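You operate a simulated robot arm through the tools that you are given. There is no shell and no other tool.

You are at the controls of a simulated robot arm. One attempt, no reset.

TASK
The shaker tripped: reset it and run it at 100 Hz, 0.5 g.
Fine: zero the level before the reset; set the frequency before starting; leave it running.

Only the result counts: the job must be done as asked and must still hold three seconds after the hand-in. Knocking over, shifting, dropping, spilling or breaking anything else fails it.

THE ROBOT
A 7-joint arm with a two-finger parallel gripper, fixed in place. Base frame: the origin is at the foot of the arm, x ahead of it, y to its left, z up; the work surface is at about z = 73. Lengths are in cm, angles in degrees, forces in N, time in s.
With the tool pointing down near the work surface it reaches from about 10 to 86 cm from the base axis. Its first joint turns from -115.0 to 115.0 degrees. Payload 3.91 kg.
The TCP is the grasp point between the finger pads, 3 cm short of the fingertips. In the tool frame z runs along the fingers and y along their closing line. The gripper opens to 11 cm. The fingers are 2 cm wide and 1 cm thick; the gripper's body (4.8 by 11.2 cm) begins 5.5 cm behind the TCP.
Orientation is that of the tool frame in the base frame, as a unit quaternion [x, y, z, w]. With the fingers straight down and closing along the base's y, the tool's x points along the base's -x, its y along +y and its z along -z.

THE INTERFACE
- The arm moves only by the tool jog_arm. Its argument "steps" is a list that holds one entry, the list of rows, each a list of 6 numbers: the shift along the tool's x, y, z in mm, then the turn, a rotation vector about the tool's x, y, z in degrees. In form: [[[x, y, z, ax, ay, az], ...]]. A call has 1 to 20 rows; each row is the pose to reach, as a shift and turn from the pose commanded when the call began, along the tool's axes at that moment. "jaw" is the closure, from 0 (fully open) to 1 (shut), set as the call begins (left out, the last holds). Each row takes 0.2 s and may step no farther than 5 cm and 8.6 degrees from the row before; otherwise, or with a gripper value out of range, the whole call is refused. Where a pose cannot be reached the arm comes as near as it can. A force on the tool above 40 N (or 10 N above the force at the start of the call, whichever is more), or a blocked arm, ends the call early, and 0.2 s more pass. Each finger travels about 15.3 cm/s and halts on what it meets, pressing with about 35 N; the grip force reading is that of the motor and also rises with nothing between the fingers. The clock runs only during rows and for 0.2 s after the last one: add rows that repeat a pose to give the fingers time. The reply holds the time, the measured pose of the TCP, the force on the tool along the base axes, the opening and the grip force, in the units named above and with some noise, with the torque about the TCP (base axes, N m) and any sound that the robot's microphone picked up, and new pictures: "show" is both (left out), scene, wrist or none.
- Cameras (640 x 400 px; columns grow to the right, rows downward): "scene" is fixed at [5.04, 64.93, 149.92]; the picture's right is [-0.59, -0.81, 0.00], its down [-0.42, 0.31, -0.85] and it looks along [0.69, -0.50, -0.52] (base axes); focal length 312 px, centre (320, 200). "wrist" rides on the gripper at [7.2, 1.7, -10.3] in the tool frame; the picture's right is [-0.23, 0.97, 0.00], its down [-0.76, -0.18, -0.62] and it looks along [-0.61, -0.14, 0.78] (tool axes); focal length 222 px, centre (320, 200). There is no depth. A picture from a camera that has moved, and an enlarged one, comes with that camera's place and axes in the base frame and with its lens.
- move_column(by): slides the trunk up (or, below 0, down) by that many cm; the arm rides with it, the base frame stays. It gives what a move gives, with no picture.
- enlarge(camera, box): a new picture of the part [left, top, right, bottom] of that camera's present view, enlarged. No time passes.
- close_job(): hands the job in; it is judged then, once.

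Places have to be worked out from the pictures, the camera data and where the tool is seen. Open the gripper and draw the arm clear of the work before you hand the job in, unless the task says otherwise.

The tools are called after ">>>" by a JSON object that holds its "name" and its "arguments". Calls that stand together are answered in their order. jog_arm: Moves the arm, as the interface text tells. Its arguments: {"type":"object","properties":{"steps":{"type":"array"},"jaw":{"type":"number"},"show":{"type":"string","enum":["both","scene","wrist","none"]}},"required":["steps"]} The other tools are called the same way: move_column (by) slides the trunk up or down; enlarge (camera, box) takes an enlarged picture of a part of a camera's view; close_job () hands the job in.

At the start:

```text
t: 0.0
tcp_pos: [47.65, 26.47, 126.16]
tcp_rot: [-0.001, 1.0, -0.001, -0.001]
ft_force: [-0.1, -0.2, 0.2]
wrist_torque: [0.0, 0.01, 0.0]
gripper_width: 10.98
grasp_force: 0.0
trunk travel left (down, up): [-87.5, 11.5]
```

scene: 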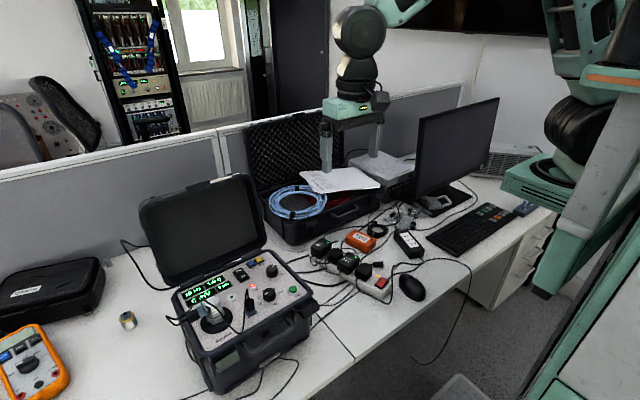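
wrist: 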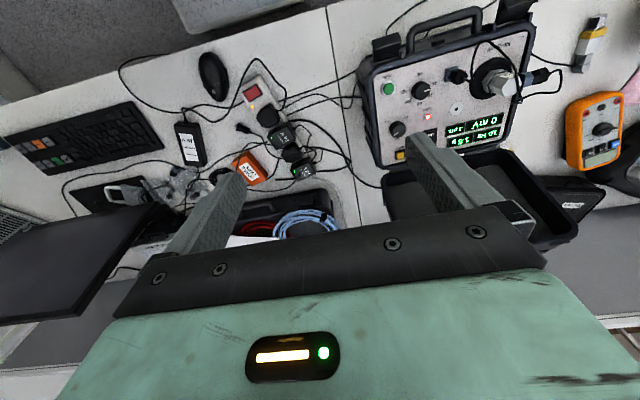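

The shaker controller case is in view on the left of the desk. I'll enlarge both views to read its panel.

>>> {"name": "enlarge", "arguments": {"camera": "scene", "box": [160, 230, 320, 350]}}

>>> {"name": "enlarge", "arguments": {"camera": "wrist", "box": [360, 30, 560, 180]}}

```text
3.33 times, centred on (240, 290) of scene
camera zoom: at [5.04, 64.93, 149.92], right [-0.59, -0.81, 0.0], down [-0.42, 0.31, -0.85], along [0.69, -0.5, -0.52], focal length 1041 px, centre (587, -100)
```

zoom: 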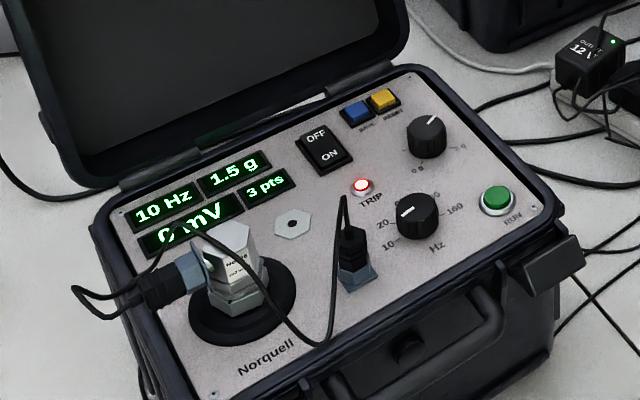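

```text
2.67 times, centred on (460, 105) of wrist
camera zoom: at [40.24, 28.2, 136.55], right [0.23, 0.97, 0.0], down [0.76, -0.18, 0.62], along [0.61, -0.14, -0.78], focal length 592 px, centre (-53, 453)
```

zoom: 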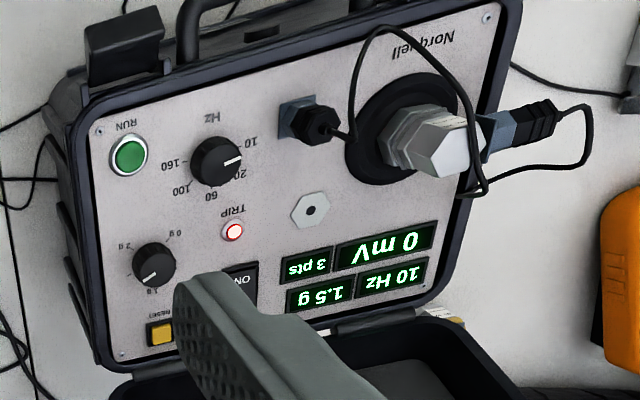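

The panel shows 10 Hz, 1.5 g, TRIP lit and 3 pts. It is nearly horizontal at z≈90.5. My estimates are RUN (52.8, 38.7), RESET (67.4, 40.7), level knob (60.8, 39.9) and Hz knob (54.3, 44.4). I'll move in closer for a better view of the scales.

>>> {"name": "jog_arm", "arguments": {"steps": [[[3, 30, 30, 0, 0, 0], [6, 60, 60, 0, 0, 0], [9, 90, 90, 0, 0, 0], [12, 120, 120, 0, 0, 0], [15, 150, 150, 0, 0, 0], [18, 187, 170, 0, 0, 0], [18, 187, 170, 0, 0, 0]]], "jaw": 0.5}}

```text
t: 1.6
tcp_pos: [45.74, 45.27, 109.11]
tcp_rot: [0.0, 1.0, 0.0, 0.001]
ft_force: [-0.6, -0.2, 0.8]
wrist_torque: [0.0, 0.04, 0.01]
gripper_width: 5.5
grasp_force: 0.1
trunk travel left (down, up): [-87.5, 11.5]
camera wrist: at [38.33, 46.97, 119.5], right [0.23, 0.97, 0.0], down [0.76, -0.18, 0.62], along [0.61, -0.14, -0.78], focal length 222 px, centre (320, 200)
```

scene: 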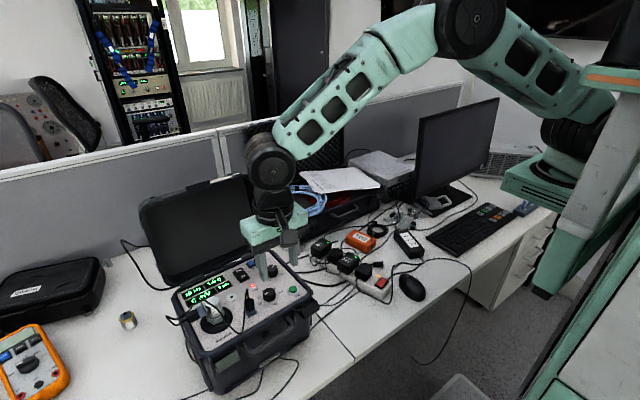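
wrist: 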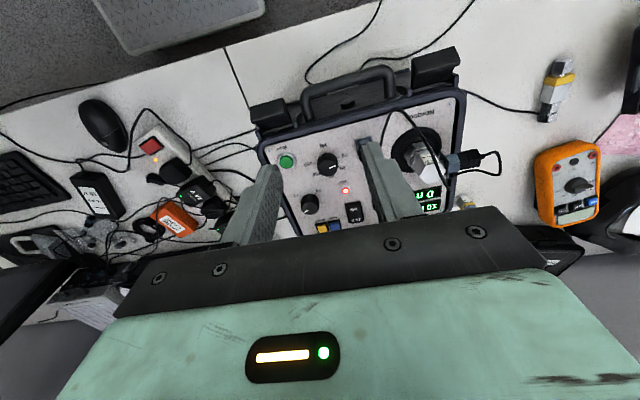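

>>> {"name": "enlarge", "arguments": {"camera": "wrist", "box": [260, 140, 380, 240]}}

>>> {"name": "enlarge", "arguments": {"camera": "scene", "box": [225, 245, 315, 305]}}

```text
4.00 times, centred on (320, 190) of wrist
camera zoom: at [38.33, 46.97, 119.5], right [0.23, 0.97, 0.0], down [0.76, -0.18, 0.62], along [0.61, -0.14, -0.78], focal length 888 px, centre (320, 240)
```

zoom: 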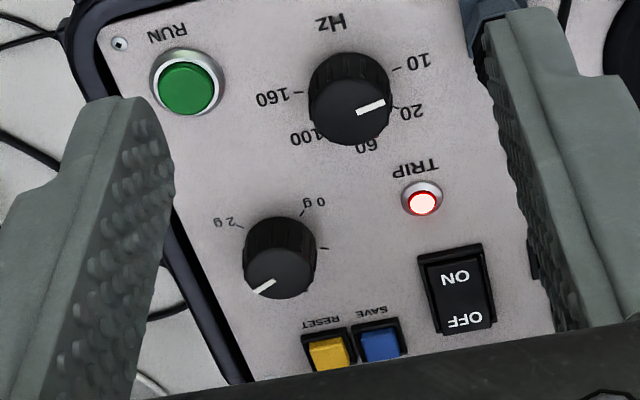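

```text
6.67 times, centred on (270, 275) of scene
camera zoom: at [5.04, 64.93, 149.92], right [-0.59, -0.81, 0.0], down [-0.42, 0.31, -0.85], along [0.69, -0.5, -0.52], focal length 2081 px, centre (653, -300)
```

zoom: 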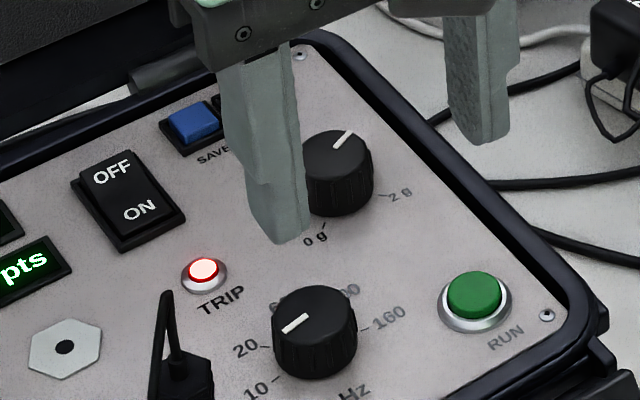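

The level knob runs 0–2 g over roughly 270° and points at 1.5 g, so zeroing it is about −202° counter-clockwise. The Hz selector has 5 positions 45° apart and sits on 10, so 100 Hz is +135°. I'll move above the level knob at about (60.9, 39.95), turning the wrist +60° on the way.

>>> {"name": "jog_arm", "arguments": {"steps": [[[-20, -7, 0, 0, 0, 7.5], [-40, -14, 0, 0, 0, 15], [-60, -21, 0, 0, 0, 22.5], [-80, -28, 20, 0, 0, 30], [-100, -35, 40, 0, 0, 37.5], [-120, -42, 60, 0, 0, 45], [-140, -49, 80, 0, 0, 52.5], [-151.6, -53.2, 91, 0, 0, 60], [-151.6, -53.2, 91, 0, 0, 60]]], "jaw": 0.55}}

```text
t: 3.6
tcp_pos: [60.99, 39.85, 99.97]
tcp_rot: [0.501, 0.866, 0.0, 0.0]
ft_force: [0.4, -0.4, 0.1]
wrist_torque: [0.01, 0.0, 0.02]
gripper_width: 4.96
grasp_force: 0.1
trunk travel left (down, up): [-87.5, 11.5]
camera wrist: at [58.76, 47.04, 110.37], right [0.96, 0.29, 0.0], down [0.23, -0.75, 0.62], along [0.18, -0.6, -0.78], focal length 222 px, centre (320, 200)
```

scene: 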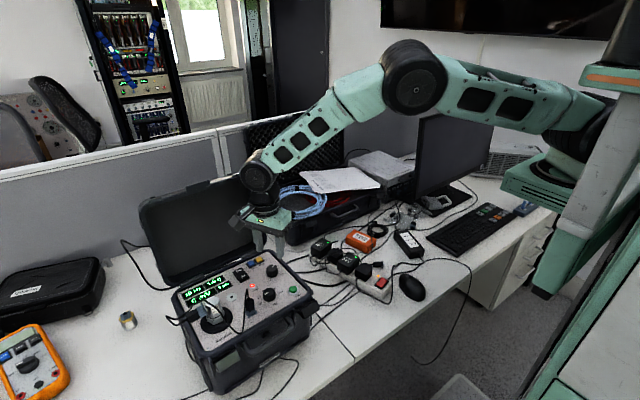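
wrist: 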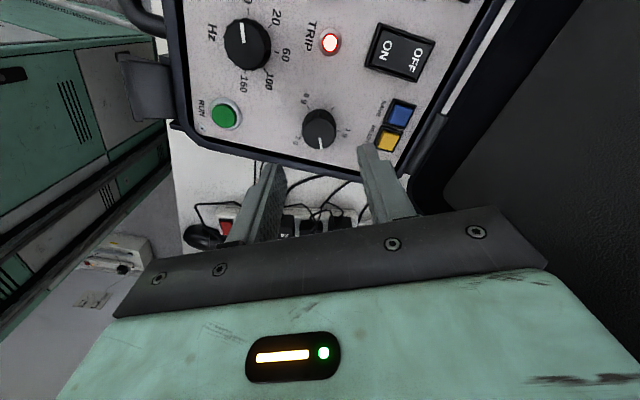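

>>> {"name": "enlarge", "arguments": {"camera": "wrist", "box": [240, 60, 440, 185]}}

>>> {"name": "enlarge", "arguments": {"camera": "scene", "box": [210, 210, 330, 290]}}

```text
3.20 times, centred on (340, 122) of wrist
camera zoom: at [58.76, 47.04, 110.37], right [0.96, 0.29, 0.0], down [0.23, -0.75, 0.62], along [0.18, -0.6, -0.78], focal length 711 px, centre (256, 448)
```

zoom: 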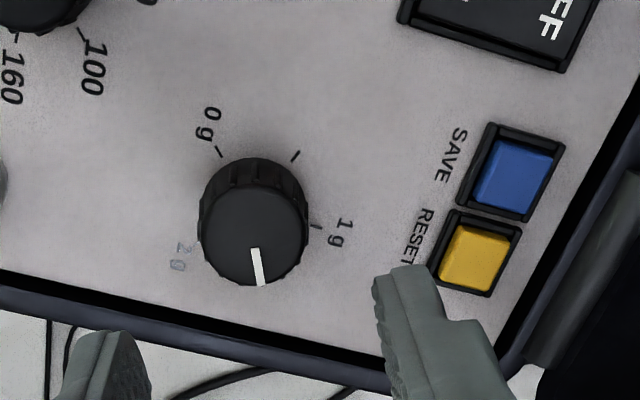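

```text
5.00 times, centred on (270, 250) of scene
camera zoom: at [5.04, 64.93, 149.92], right [-0.59, -0.81, 0.0], down [-0.42, 0.31, -0.85], along [0.69, -0.5, -0.52], focal length 1561 px, centre (570, -50)
```

zoom: 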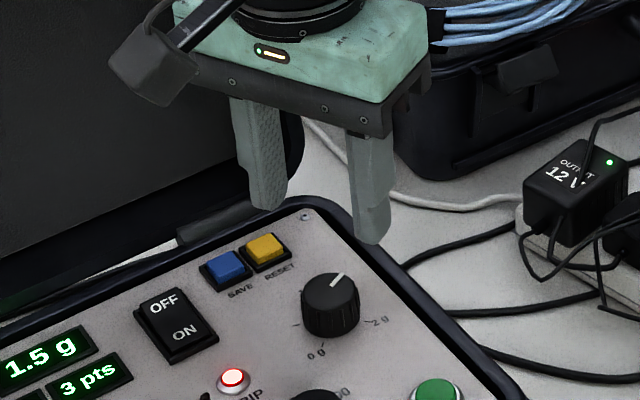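

The level knob centre works out at about (60.8, 40.0), with its top at z≈92.5 and the panel at z≈90.8. I'll lower the open fingers around it so the tips stop at about z=91.3.

>>> {"name": "jog_arm", "arguments": {"steps": [[[2.6, -0.8, 15, 0, 0, 0], [2.6, -0.8, 30, 0, 0, 0], [2.6, -0.8, 42, 0, 0, 0], [2.6, -0.8, 50, 0, 0, 0], [2.6, -0.8, 57, 0, 0, 0], [2.6, -0.8, 57, 0, 0, 0]]]}}

>>> {"name": "enlarge", "arguments": {"camera": "scene", "box": [210, 230, 330, 310]}}

>>> {"name": "enlarge", "arguments": {"camera": "wrist", "box": [200, 60, 440, 210]}}

```text
t: 5.0
tcp_pos: [60.96, 40.05, 94.24]
tcp_rot: [0.5, 0.866, 0.0, 0.0]
ft_force: [0.0, 0.3, -0.2]
wrist_torque: [-0.01, 0.01, 0.01]
gripper_width: 4.94
grasp_force: 0.1
trunk travel left (down, up): [-87.5, 11.5]
camera wrist: at [58.64, 47.14, 104.69], right [0.96, 0.29, 0.0], down [0.23, -0.75, 0.62], along [0.18, -0.6, -0.78], focal length 222 px, centre (320, 200)
```

scene: 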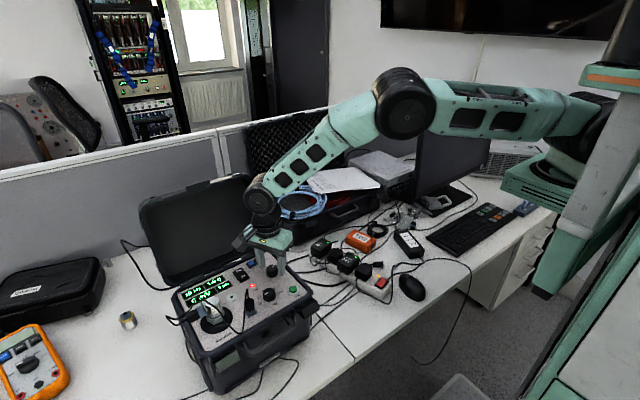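
wrist: 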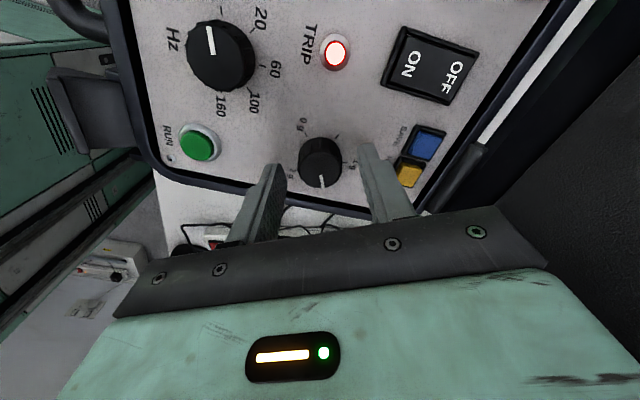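

```text
5.00 times, centred on (270, 270) of scene
camera zoom: at [5.04, 64.93, 149.92], right [-0.59, -0.81, 0.0], down [-0.42, 0.31, -0.85], along [0.69, -0.5, -0.52], focal length 1561 px, centre (570, -150)
```

zoom: 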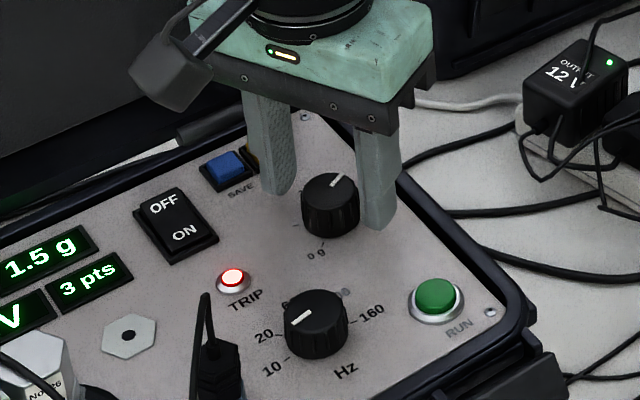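

```text
2.67 times, centred on (320, 135) of wrist
camera zoom: at [58.64, 47.14, 104.69], right [0.96, 0.29, 0.0], down [0.23, -0.75, 0.62], along [0.18, -0.6, -0.78], focal length 592 px, centre (320, 373)
```

zoom: 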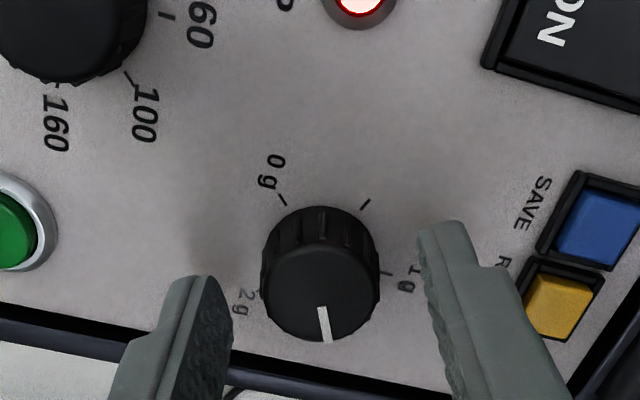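

The fingers straddle the knob with clearance on both sides. I'll nudge about 1 mm along tool x to centre on it, close on the knob and read the forces.

>>> {"name": "jog_arm", "arguments": {"steps": [[[1, 0.3, 0, 0, 0, 0], [1, 0.3, 0, 0, 0, 0], [1, 0.3, 0, 0, 0, 0]]], "jaw": 1, "show": "wrist"}}

```text
t: 5.8
tcp_pos: [60.83, 40.03, 94.18]
tcp_rot: [0.5, 0.866, 0.0, 0.001]
ft_force: [5.5, -6.7, 4.2]
wrist_torque: [0.09, 0.07, -0.02]
gripper_width: 2.85
grasp_force: 34.7
trunk travel left (down, up): [-87.5, 11.5]
camera wrist: at [58.62, 47.17, 104.67], right [0.96, 0.29, 0.0], down [0.23, -0.75, 0.62], along [0.18, -0.6, -0.78], focal length 222 px, centre (320, 200)
```

wrist: 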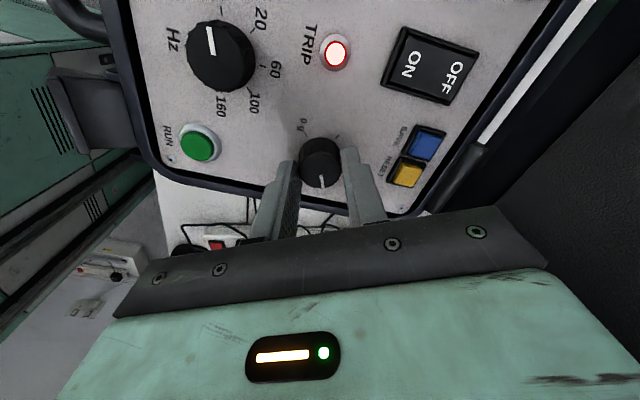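

The knob is held, 2.85 cm wide, with small forces. I'll test it with a small counter-clockwise turn and check the display.

>>> {"name": "jog_arm", "arguments": {"steps": [[[0, 0, 0, 0, 0, -5], [0, 0, 0, 0, 0, -10], [0, 0, 0, 0, 0, -15], [0, 0, 0, 0, 0, -20], [0, 0, 0, 0, 0, -20]]], "show": "wrist"}}

>>> {"name": "enlarge", "arguments": {"camera": "scene", "box": [170, 240, 310, 330]}}

>>> {"name": "enlarge", "arguments": {"camera": "wrist", "box": [200, 60, 440, 210]}}

```text
t: 7.0
tcp_pos: [60.96, 40.05, 94.3]
tcp_rot: [0.342, 0.94, -0.001, 0.001]
ft_force: [12.8, -13.5, 0.9]
wrist_torque: [-0.75, -0.84, -0.01]
gripper_width: 2.86
grasp_force: 35.2
trunk travel left (down, up): [-87.5, 11.5]
camera wrist: at [56.29, 46.0, 104.67], right [0.8, 0.6, 0.0], down [0.47, -0.62, 0.62], along [0.38, -0.5, -0.78], focal length 222 px, centre (320, 200)
```

wrist: 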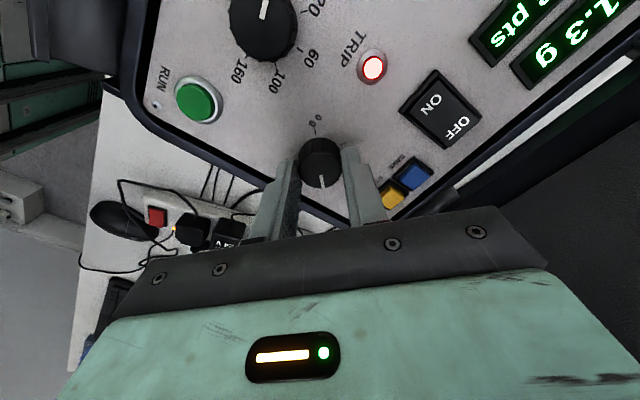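

```text
4.44 times, centred on (240, 285) of scene
camera zoom: at [5.04, 64.93, 149.92], right [-0.59, -0.81, 0.0], down [-0.42, 0.31, -0.85], along [0.69, -0.5, -0.52], focal length 1388 px, centre (676, -178)
```

zoom: 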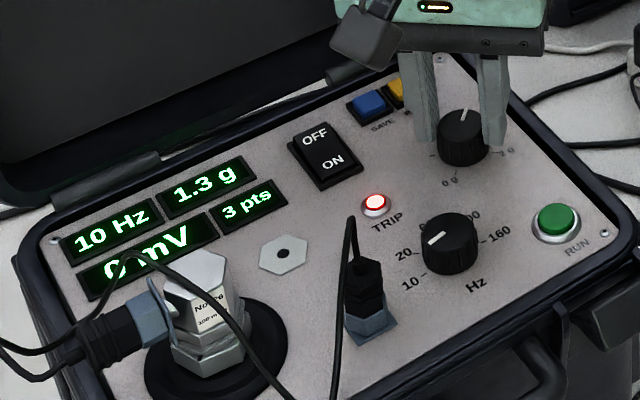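

```text
2.67 times, centred on (320, 135) of wrist
camera zoom: at [56.29, 46.0, 104.67], right [0.8, 0.6, 0.0], down [0.47, -0.62, 0.62], along [0.38, -0.5, -0.78], focal length 592 px, centre (320, 373)
```

zoom: 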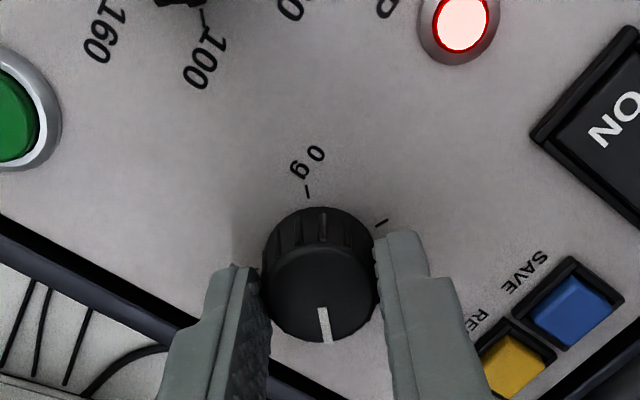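

A 20° turn took the display from 1.5 to 1.3 g, so it responds directly. The side force suggests about 2 mm of misalignment, so I'll shift −1.5 mm in tool x and keep turning.

>>> {"name": "jog_arm", "arguments": {"steps": [[[-1, 0, 0, 0, 0, 0], [-1.5, 0, 0, 0, 0, 0], [-1.5, 0, 0, 0, 0, -5], [-1.5, 0, 0, 0, 0, -10], [-1.5, 0, 0, 0, 0, -15], [-1.5, 0, 0, 0, 0, -15]]], "show": "none"}}

```text
t: 8.4
tcp_pos: [60.92, 39.96, 94.29]
tcp_rot: [0.216, 0.976, -0.001, 0.001]
ft_force: [8.2, -12.1, 1.7]
wrist_torque: [-0.36, -0.02, -0.01]
gripper_width: 2.83
grasp_force: 35.1
trunk travel left (down, up): [-87.5, 11.5]
```

The force dropped a little. I'll relieve it further in the same direction and continue counter-clockwise.

>>> {"name": "jog_arm", "arguments": {"steps": [[[-1, -0.8, 0, 0, 0, 0], [-1, -0.8, 0, 0, 0, -6], [-1, -0.8, 0, 0, 0, -12], [-1, -0.8, 0, 0, 0, -18], [-1, -0.8, 0, 0, 0, -24], [-1, -0.8, 0, 0, 0, -30], [-1, -0.8, 0, 0, 0, -30]]], "show": "none"}}

>>> {"name": "enlarge", "arguments": {"camera": "scene", "box": [170, 230, 310, 320]}}

```text
t: 10.0
tcp_pos: [60.92, 40.0, 94.25]
tcp_rot: [-0.044, 0.999, 0.0, 0.0]
ft_force: [2.5, 0.7, 0.0]
wrist_torque: [-0.04, 0.57, 0.01]
gripper_width: 2.85
grasp_force: 35.1
trunk travel left (down, up): [-87.5, 11.5]
```

```text
4.44 times, centred on (240, 275) of scene
camera zoom: at [5.04, 64.93, 149.92], right [-0.59, -0.81, 0.0], down [-0.42, 0.31, -0.85], along [0.69, -0.5, -0.52], focal length 1388 px, centre (676, -133)
```

zoom: 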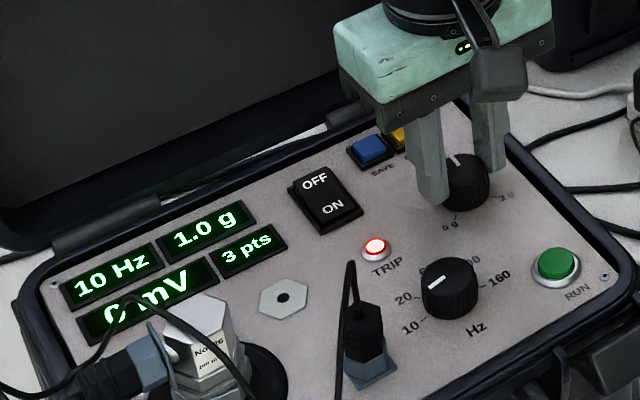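

The forces are now near zero, so I'm well centred at about (60.92, 39.91), and the display reads 1.0 g. I'll continue another 80° counter-clockwise.

>>> {"name": "jog_arm", "arguments": {"steps": [[[0, 0, 0, 0, 0, -7], [0, 0, 0, 0, 0, -14], [0, 0, 0, 0, 0, -21], [0, 0, 0, 0, 0, -28], [0, 0, 0, 0, 0, -35], [0, 0, 0, 0, 0, -42], [0, 0, 0, 0, 0, -49], [0, 0, 0, 0, 0, -56], [0, 0, 0, 0, 0, -63], [0, 0, 0, 0, 0, -70], [0, 0, 0, 0, 0, -75], [0, 0, 0, 0, 0, -80], [0, 0, 0, 0, 0, -80]]]}}

>>> {"name": "enlarge", "arguments": {"camera": "scene", "box": [170, 230, 310, 320]}}

```text
t: 12.8
tcp_pos: [60.93, 40.02, 94.37]
tcp_rot: [-0.676, 0.736, 0.0, 0.0]
ft_force: [-6.5, -4.0, 0.6]
wrist_torque: [-0.36, 0.23, 0.01]
gripper_width: 2.82
grasp_force: 35.2
trunk travel left (down, up): [-87.5, 11.5]
camera wrist: at [58.51, 32.89, 104.73], right [-0.95, 0.31, 0.0], down [0.24, 0.74, 0.62], along [0.19, 0.59, -0.78], focal length 222 px, centre (320, 200)
```

scene: 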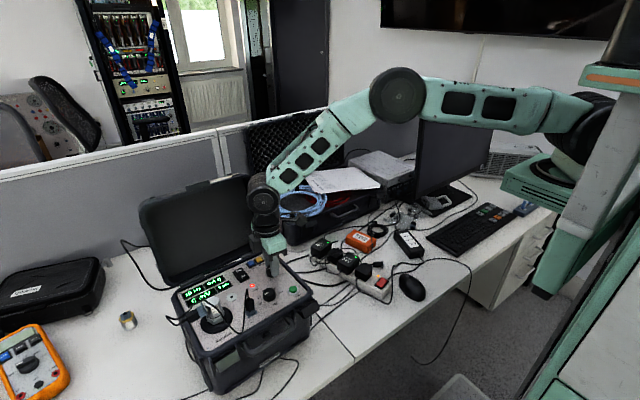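
wrist: 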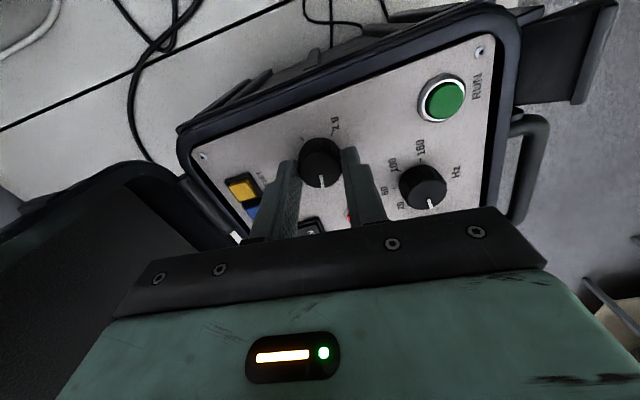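

```text
4.44 times, centred on (240, 275) of scene
camera zoom: at [5.04, 64.93, 149.92], right [-0.59, -0.81, 0.0], down [-0.42, 0.31, -0.85], along [0.69, -0.5, -0.52], focal length 1388 px, centre (676, -133)
```

zoom: 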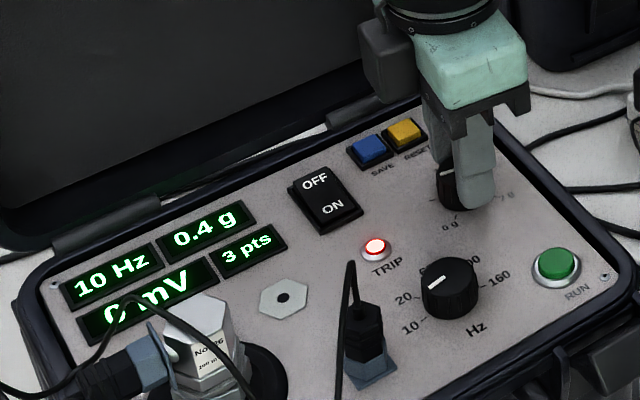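

Display is at 0.4 g and tracking linearly, with about 57° left to zero. The camera box will still clear the lid, so I'll continue.

>>> {"name": "jog_arm", "arguments": {"steps": [[[0.4, 0.5, 0, 0, 0, -7], [0.4, 0.5, 0, 0, 0, -14], [0.4, 0.5, 0, 0, 0, -21], [0.4, 0.5, 0, 0, 0, -28], [0.4, 0.5, 0, 0, 0, -35], [0.4, 0.5, 0, 0, 0, -42], [0.4, 0.5, 0, 0, 0, -48], [0.4, 0.5, 0, 0, 0, -53], [0.4, 0.5, 0, 0, 0, -57], [0.4, 0.5, 0, 0, 0, -57]]]}}

>>> {"name": "enlarge", "arguments": {"camera": "scene", "box": [170, 220, 310, 320]}}

>>> {"name": "enlarge", "arguments": {"camera": "wrist", "box": [200, 60, 440, 210]}}

```text
t: 15.0
tcp_pos: [61.03, 40.01, 94.31]
tcp_rot: [0.945, -0.326, 0.0, 0.001]
ft_force: [0.7, 6.4, 1.1]
wrist_torque: [0.23, 0.06, -0.14]
gripper_width: 2.81
grasp_force: 34.7
trunk travel left (down, up): [-87.5, 11.5]
camera wrist: at [65.54, 34.15, 104.73], right [-0.78, -0.63, 0.0], down [-0.49, 0.61, 0.62], along [-0.39, 0.49, -0.78], focal length 222 px, centre (320, 200)
```

scene: 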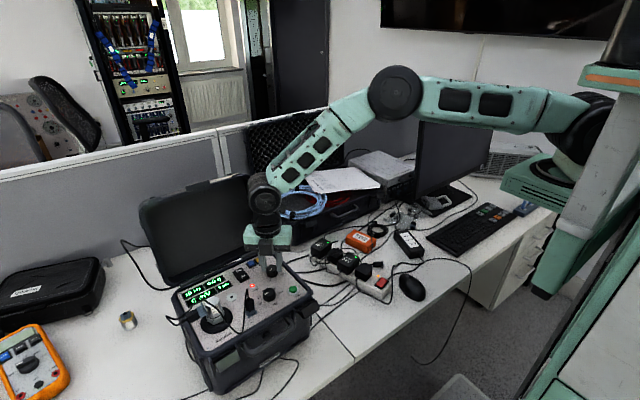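
wrist: 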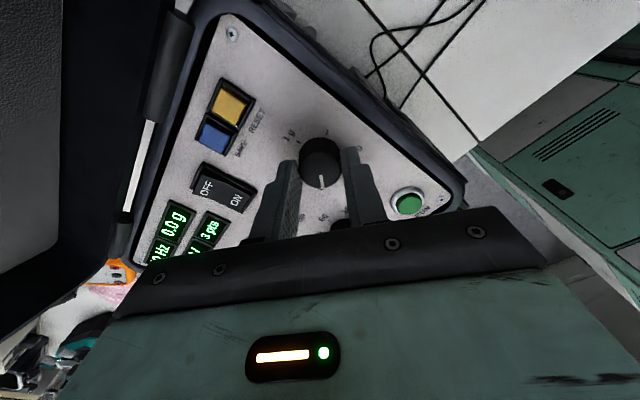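

```text
4.00 times, centred on (240, 270) of scene
camera zoom: at [5.04, 64.93, 149.92], right [-0.59, -0.81, 0.0], down [-0.42, 0.31, -0.85], along [0.69, -0.5, -0.52], focal length 1249 px, centre (640, -80)
```

zoom: 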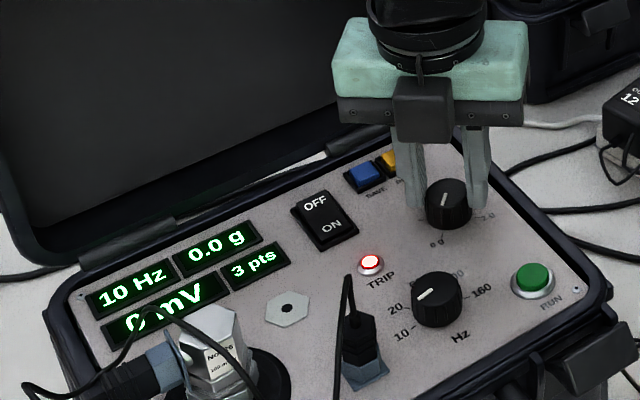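

```text
2.67 times, centred on (320, 135) of wrist
camera zoom: at [65.54, 34.15, 104.73], right [-0.78, -0.63, 0.0], down [-0.49, 0.61, 0.62], along [-0.39, 0.49, -0.78], focal length 592 px, centre (320, 373)
```

zoom: 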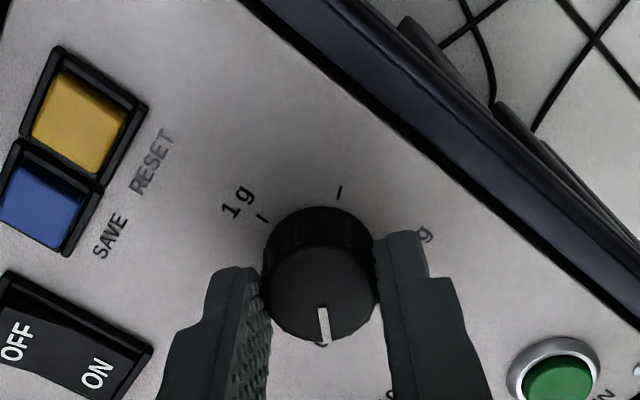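

The display reads 0.0 g. A slight torque suggests the stop is close, so I'll turn 3° more to be sure it's at zero.

>>> {"name": "jog_arm", "arguments": {"steps": [[[0, 0.3, 0, 0, 0, -1.5], [0, 0.5, 0, 0, 0, -3], [0, 0.5, 0, 0, 0, -3]]], "show": "none"}}

```text
t: 15.8
tcp_pos: [61.06, 39.85, 94.34]
tcp_rot: [0.954, -0.3, 0.0, -0.001]
ft_force: [7.5, 10.8, -0.3]
wrist_torque: [0.28, -0.32, -0.1]
gripper_width: 2.81
grasp_force: 35.0
trunk travel left (down, up): [-87.5, 11.5]
```

The knob is at its zero end. I'll open the fingers, lift clear and check the display before turning the wrist back.

>>> {"name": "jog_arm", "arguments": {"steps": [[[0, 0, 0, 0, 0, 0], [0, 0, 0, 0, 0, 0], [0, 0, -20, 0, 0, 0], [0, 0, -50, 0, 0, 0], [0, 0, -80, 0, 0, 0], [0, 0, -80, 0, 0, 8], [0, 0, -80, 0, 0, 16], [0, 0, -80, 0, 0, 24], [0, 0, -80, 0, 0, 32], [0, 0, -80, 0, 0, 40], [0, 0, -80, 0, 0, 48], [0, 0, -80, 0, 0, 56], [0, 0, -80, 0, 0, 64], [0, 0, -80, 0, 0, 72], [0, 0, -80, 0, 0, 80], [0, 0, -80, 0, 0, 80]]], "jaw": 0.55}}

>>> {"name": "enlarge", "arguments": {"camera": "scene", "box": [170, 220, 310, 320]}}

>>> {"name": "enlarge", "arguments": {"camera": "wrist", "box": [160, 60, 440, 235]}}

```text
t: 19.2
tcp_pos: [60.88, 39.98, 102.36]
tcp_rot: [-0.537, 0.844, 0.0, 0.0]
ft_force: [0.0, -0.1, 0.0]
wrist_torque: [0.0, 0.01, 0.0]
gripper_width: 4.92
grasp_force: 0.1
trunk travel left (down, up): [-87.5, 11.5]
camera wrist: at [56.07, 34.1, 112.71], right [-0.79, 0.62, 0.0], down [0.48, 0.61, 0.62], along [0.39, 0.49, -0.78], focal length 222 px, centre (320, 200)
```

scene: 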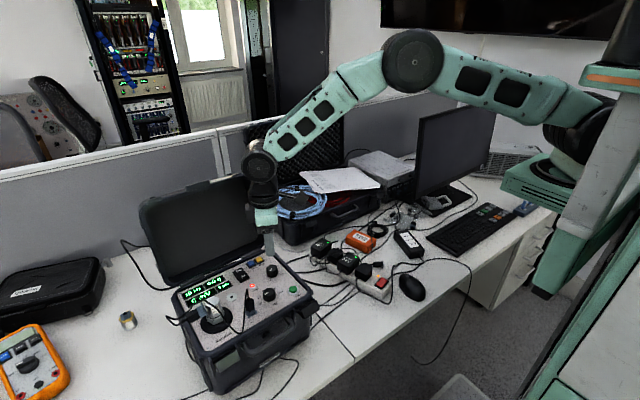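
wrist: 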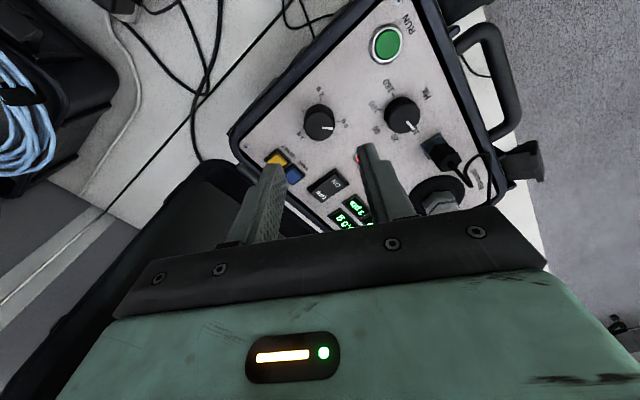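

```text
4.00 times, centred on (240, 270) of scene
camera zoom: at [5.04, 64.93, 149.92], right [-0.59, -0.81, 0.0], down [-0.42, 0.31, -0.85], along [0.69, -0.5, -0.52], focal length 1249 px, centre (640, -80)
```

zoom: 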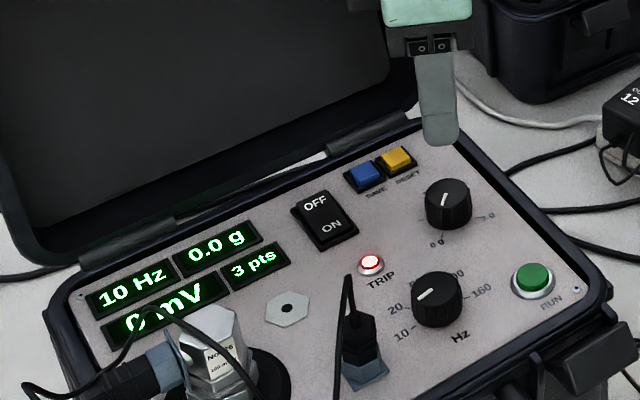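

```text
2.29 times, centred on (300, 148) of wrist
camera zoom: at [56.07, 34.1, 112.71], right [-0.79, 0.62, 0.0], down [0.48, 0.61, 0.62], along [0.39, 0.49, -0.78], focal length 508 px, centre (366, 320)
```

zoom: 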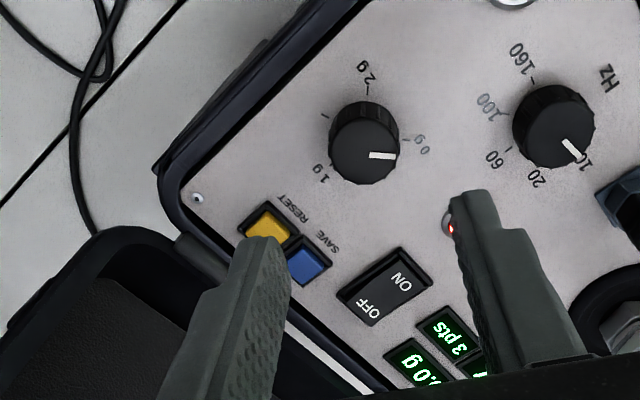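

The level knob points at 0 g and the display reads 0.0 g. Before going to RESET I'll check how close the lid is.

>>> {"name": "enlarge", "arguments": {"camera": "scene", "box": [130, 160, 290, 270]}}

```text
3.64 times, centred on (210, 215) of scene
camera zoom: at [5.04, 64.93, 149.92], right [-0.59, -0.81, 0.0], down [-0.42, 0.31, -0.85], along [0.69, -0.5, -0.52], focal length 1135 px, centre (720, 146)
```

zoom: 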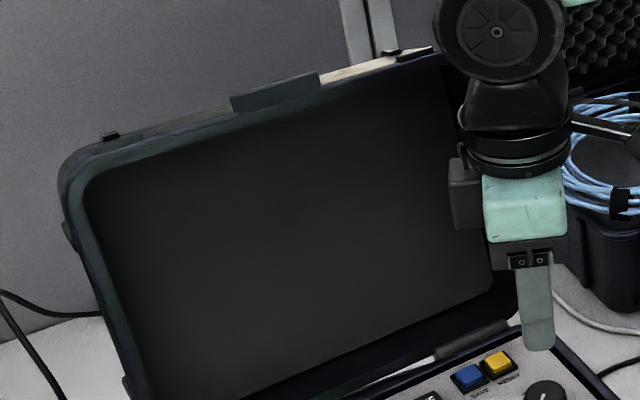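

The lid rim leans back to x≈75 at z=100, so there's room above RESET. I'll close the fingers, return to yaw 0 and hover over RESET at about (67.25, 40.35).

>>> {"name": "jog_arm", "arguments": {"steps": [[[-4, -7, 0, 0, 0, 8], [-8, -14, 0, 0, 0, 16], [-12, -21, 0, 0, 0, 24], [-16, -28, 0, 0, 0, 32], [-20, -35, 10, 0, 0, 40], [-24, -42, 20, 0, 0, 48], [-28, -49, 30, 0, 0, 56], [-31.7, -55.9, 40, 0, 0, 64], [-31.7, -55.9, 50, 0, 0, 65], [-31.7, -55.9, 53, 0, 0, 65]]], "jaw": 1}}

>>> {"name": "enlarge", "arguments": {"camera": "scene", "box": [210, 210, 310, 280]}}

>>> {"name": "enlarge", "arguments": {"camera": "wrist", "box": [220, 60, 420, 185]}}

```text
t: 21.4
tcp_pos: [67.25, 40.25, 97.13]
tcp_rot: [0.001, 1.0, 0.0, 0.0]
ft_force: [0.4, -0.4, -0.7]
wrist_torque: [-0.03, -0.04, 0.0]
gripper_width: 0.0
grasp_force: 35.2
trunk travel left (down, up): [-87.5, 11.5]
camera wrist: at [59.93, 42.03, 107.52], right [0.23, 0.97, 0.0], down [0.76, -0.18, 0.62], along [0.61, -0.14, -0.78], focal length 222 px, centre (320, 200)
```

scene: 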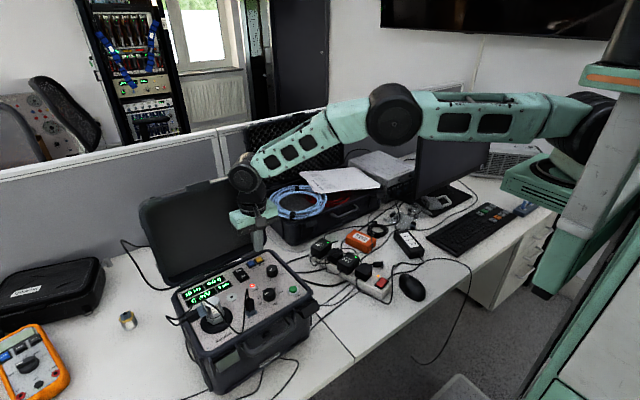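
wrist: 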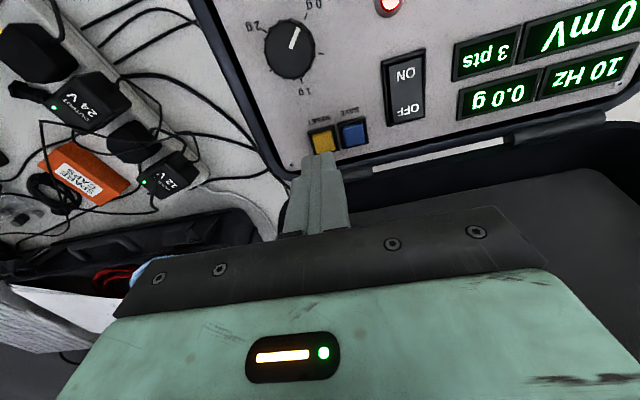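

```text
5.71 times, centred on (260, 245) of scene
camera zoom: at [5.04, 64.93, 149.92], right [-0.59, -0.81, 0.0], down [-0.42, 0.31, -0.85], along [0.69, -0.5, -0.52], focal length 1784 px, centre (663, -57)
```

zoom: 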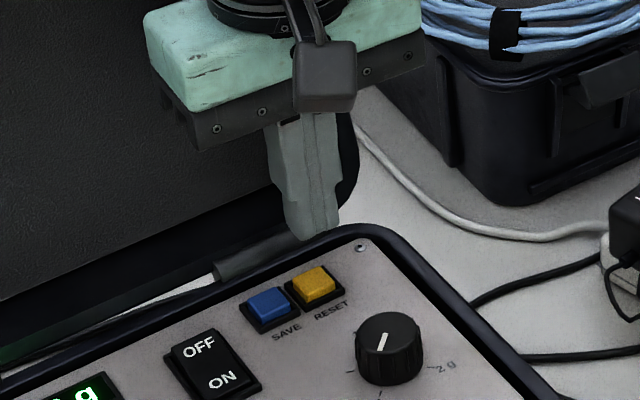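

```text
3.20 times, centred on (320, 122) of wrist
camera zoom: at [59.93, 42.03, 107.52], right [0.23, 0.97, 0.0], down [0.76, -0.18, 0.62], along [0.61, -0.14, -0.78], focal length 711 px, centre (320, 448)
```

zoom: 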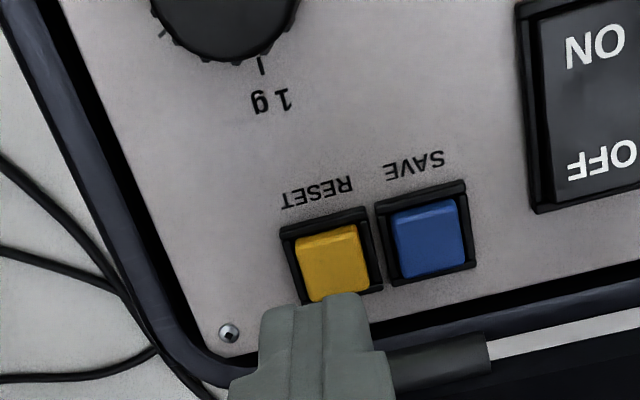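

RESET's top centre is about (67.05, 40.72, 91.6), with SAVE 2.3 cm to its left. I'll align on it, biased slightly away from SAVE, then press down slowly and lift off.

>>> {"name": "jog_arm", "arguments": {"steps": [[[2, 1.5, 10, 0, 0, 0], [2, 1.5, 20, 0, 0, 0], [2, 1.5, 23, 0, 0, 0], [2, 1.5, 25, 0, 0, 0], [2, 1.5, 27, 0, 0, 0], [2, 1.5, 28.5, 0, 0, 0], [2, 1.5, 28.5, 0, 0, 0]]]}}

>>> {"name": "enlarge", "arguments": {"camera": "wrist", "box": [220, 0, 460, 150]}}

>>> {"name": "enlarge", "arguments": {"camera": "scene", "box": [210, 220, 310, 290]}}

```text
t: 23.0
tcp_pos: [67.08, 40.56, 94.23]
tcp_rot: [0.0, 1.0, 0.0, 0.0]
ft_force: [-0.3, 0.3, 0.3]
wrist_torque: [-0.02, 0.0, 0.04]
gripper_width: 0.01
grasp_force: 34.6
trunk travel left (down, up): [-87.5, 11.5]
camera wrist: at [59.68, 42.22, 104.63], right [0.23, 0.97, 0.0], down [0.76, -0.18, 0.62], along [0.61, -0.14, -0.78], focal length 222 px, centre (320, 200)
```

scene: 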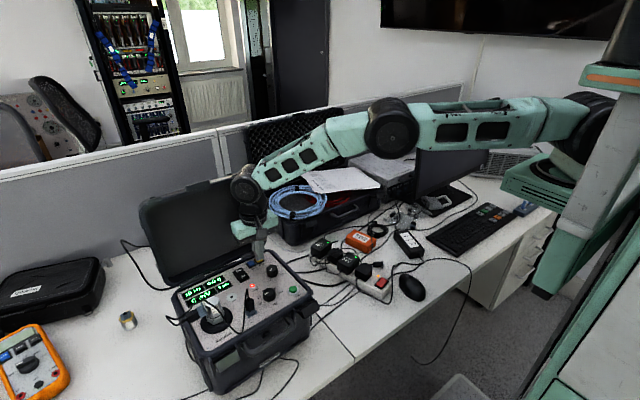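
wrist: 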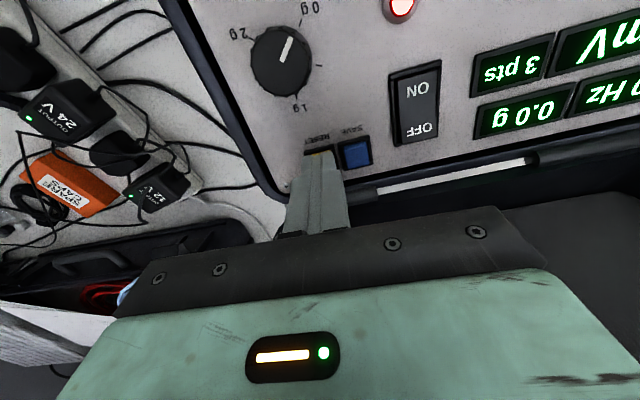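

```text
2.67 times, centred on (340, 75) of wrist
camera zoom: at [59.68, 42.22, 104.63], right [0.23, 0.97, 0.0], down [0.76, -0.18, 0.62], along [0.61, -0.14, -0.78], focal length 592 px, centre (267, 533)
```

zoom: 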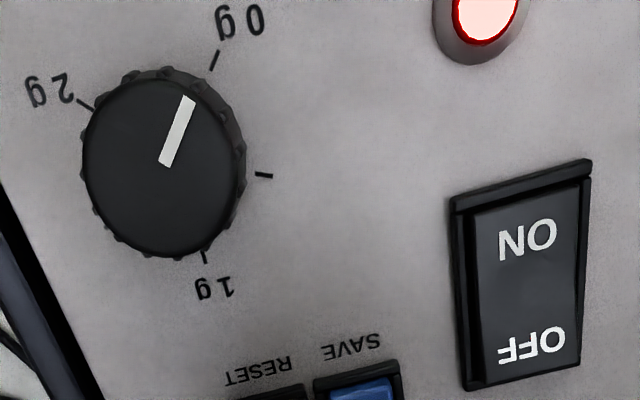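

```text
5.71 times, centred on (260, 255) of scene
camera zoom: at [5.04, 64.93, 149.92], right [-0.59, -0.81, 0.0], down [-0.42, 0.31, -0.85], along [0.69, -0.5, -0.52], focal length 1784 px, centre (663, -114)
```

zoom: 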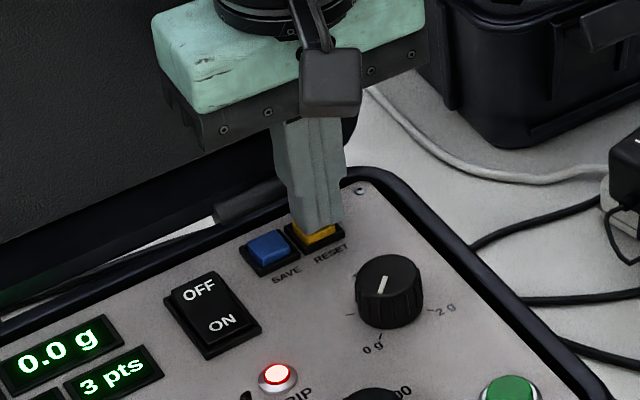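

There's no contact yet with the tip at z≈91.2. I'll continue down in 1 mm steps until the force rises.

>>> {"name": "jog_arm", "arguments": {"steps": [[[1, 0, 1, 0, 0, 0], [1, 0, 2, 0, 0, 0], [1, 0, 3, 0, 0, 0], [1, 0, 4, 0, 0, 0], [1, 0, 4, 0, 0, 0]]], "show": "wrist"}}

>>> {"name": "enlarge", "arguments": {"camera": "scene", "box": [210, 220, 310, 290]}}

```text
t: 24.2
tcp_pos: [66.92, 40.47, 93.81]
tcp_rot: [0.0, 1.0, 0.0, 0.0]
ft_force: [0.7, 0.6, 2.0]
wrist_torque: [0.05, -0.01, 0.0]
gripper_width: 0.0
grasp_force: 34.7
trunk travel left (down, up): [-87.5, 11.5]
heard: click
camera wrist: at [59.57, 42.16, 104.28], right [0.23, 0.97, 0.0], down [0.76, -0.18, 0.62], along [0.61, -0.14, -0.78], focal length 222 px, centre (320, 200)
```

wrist: 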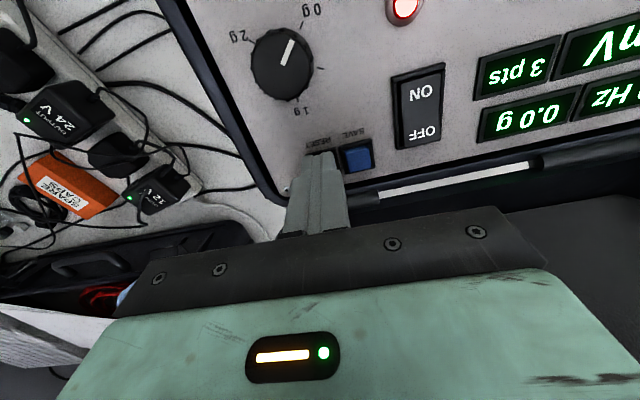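

```text
5.71 times, centred on (260, 255) of scene
camera zoom: at [5.04, 64.93, 149.92], right [-0.59, -0.81, 0.0], down [-0.42, 0.31, -0.85], along [0.69, -0.5, -0.52], focal length 1784 px, centre (663, -114)
```

zoom: 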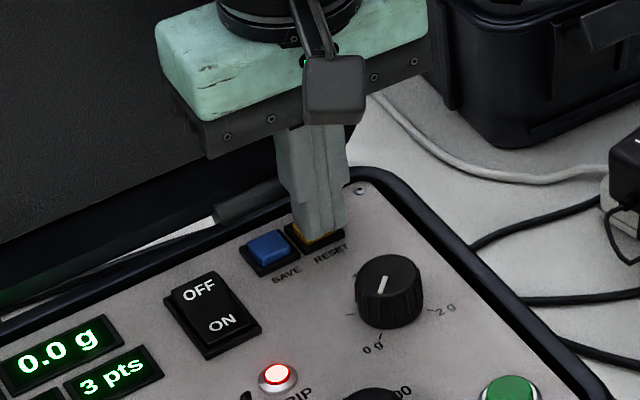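

I heard a click and TRIP still looks lit. I'll hold a moment, lift off and check the lamp again.

>>> {"name": "jog_arm", "arguments": {"steps": [[[0, 0, 0, 0, 0, 0], [0, 0, 0, 0, 0, 0], [0, 0, -10, 0, 0, 0], [0, 0, -30, 0, 0, 0], [0, 0, -30, 0, 0, 0]]], "show": "wrist"}}

>>> {"name": "enlarge", "arguments": {"camera": "scene", "box": [170, 220, 310, 320]}}

```text
t: 25.4
tcp_pos: [66.85, 40.72, 96.81]
tcp_rot: [-0.001, 1.0, 0.0, 0.0]
ft_force: [0.5, -0.5, 0.1]
wrist_torque: [0.01, 0.03, 0.02]
gripper_width: 0.0
grasp_force: 34.6
trunk travel left (down, up): [-87.5, 11.5]
camera wrist: at [59.5, 42.41, 107.26], right [0.23, 0.97, 0.0], down [0.76, -0.18, 0.62], along [0.61, -0.14, -0.78], focal length 222 px, centre (320, 200)
```

wrist: 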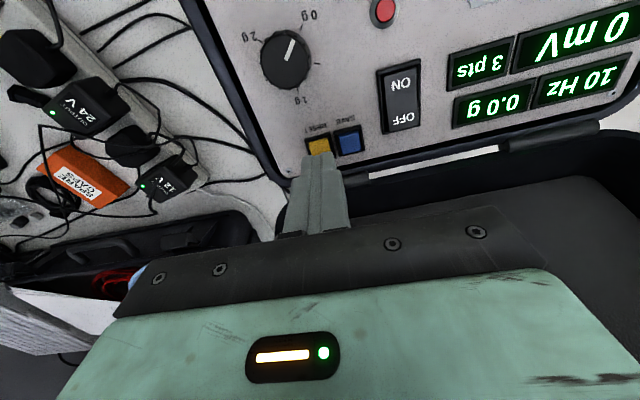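

```text
4.00 times, centred on (240, 270) of scene
camera zoom: at [5.04, 64.93, 149.92], right [-0.59, -0.81, 0.0], down [-0.42, 0.31, -0.85], along [0.69, -0.5, -0.52], focal length 1249 px, centre (640, -80)
```

zoom: 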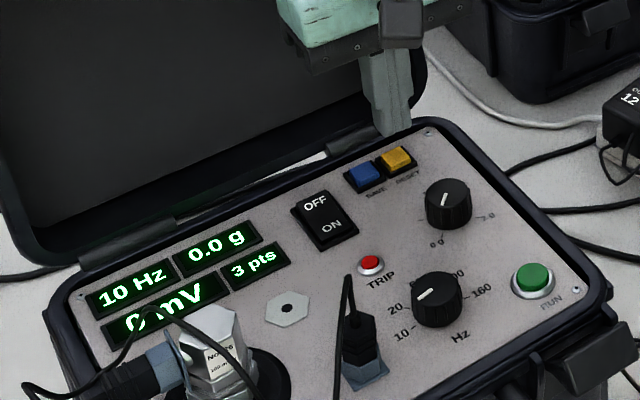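

TRIP is now out, the level reads 0.0 g and the points count is still 3. Next is the Hz selector: I'll rise, move above (54.3, 44.3) and turn to yaw −90°, with the gripper narrowed.

>>> {"name": "jog_arm", "arguments": {"steps": [[[0, 0, -30, 0, 0, 0], [10, 3, -62, 0, 0, -8.2], [22, 6, -62, 0, 0, -16.4], [34, 10, -62, 0, 0, -24.6], [46, 14, -62, 0, 0, -32.8], [58, 18, -62, 0, 0, -41], [70, 22, -62, 0, 0, -49.2], [82, 26, -62, 0, 0, -57.4], [94, 30, -62, 0, 0, -65.6], [106, 33, -62, 0, 0, -73.8], [116, 36, -62, 0, 0, -82], [126.5, 38, -55, 0, 0, -90], [126.5, 38, -40, 0, 0, -90], [126.5, 38, -30, 0, 0, -90], [126.5, 38, -30, 0, 0, -90]]], "jaw": 0.6}}

>>> {"name": "enlarge", "arguments": {"camera": "scene", "box": [200, 240, 320, 320]}}

>>> {"name": "enlarge", "arguments": {"camera": "wrist", "box": [220, 60, 420, 185]}}

```text
t: 28.6
tcp_pos: [54.5, 44.43, 99.89]
tcp_rot: [0.708, -0.707, 0.001, 0.0]
ft_force: [0.2, -0.1, 0.7]
wrist_torque: [0.02, -0.01, -0.01]
gripper_width: 4.41
grasp_force: 0.1
trunk travel left (down, up): [-87.5, 11.5]
camera wrist: at [52.57, 37.19, 110.24], right [-0.97, 0.23, 0.0], down [0.18, 0.76, 0.62], along [0.14, 0.61, -0.78], focal length 222 px, centre (320, 200)
```

scene: 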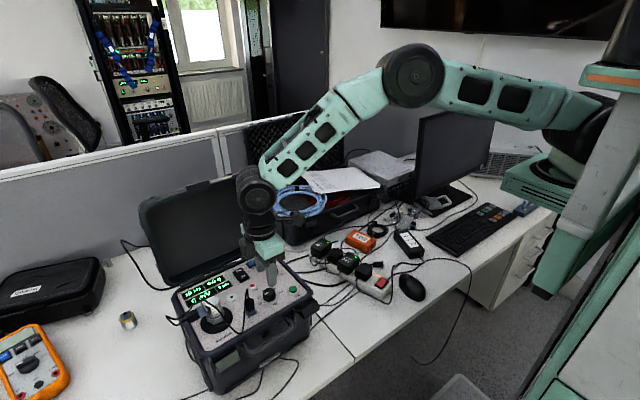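
wrist: 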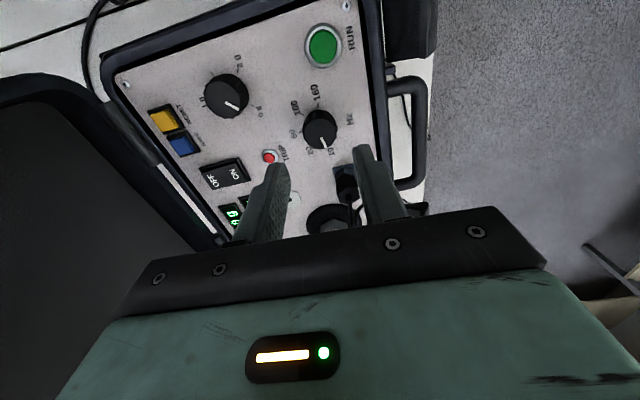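

```text
5.00 times, centred on (260, 280) of scene
camera zoom: at [5.04, 64.93, 149.92], right [-0.59, -0.81, 0.0], down [-0.42, 0.31, -0.85], along [0.69, -0.5, -0.52], focal length 1561 px, centre (620, -200)
```

zoom: 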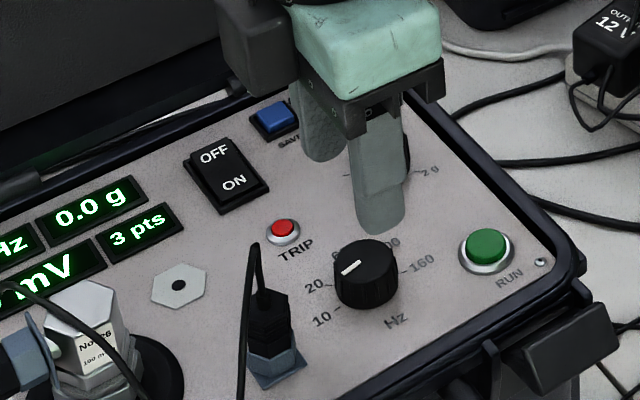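

```text
3.20 times, centred on (320, 122) of wrist
camera zoom: at [52.57, 37.19, 110.24], right [-0.97, 0.23, 0.0], down [0.18, 0.76, 0.62], along [0.14, 0.61, -0.78], focal length 711 px, centre (320, 448)
```

zoom: 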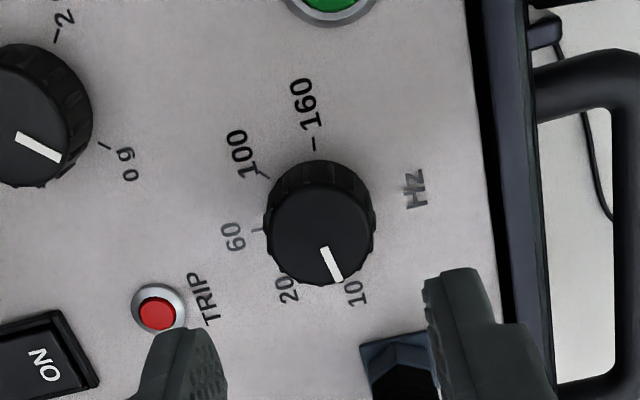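

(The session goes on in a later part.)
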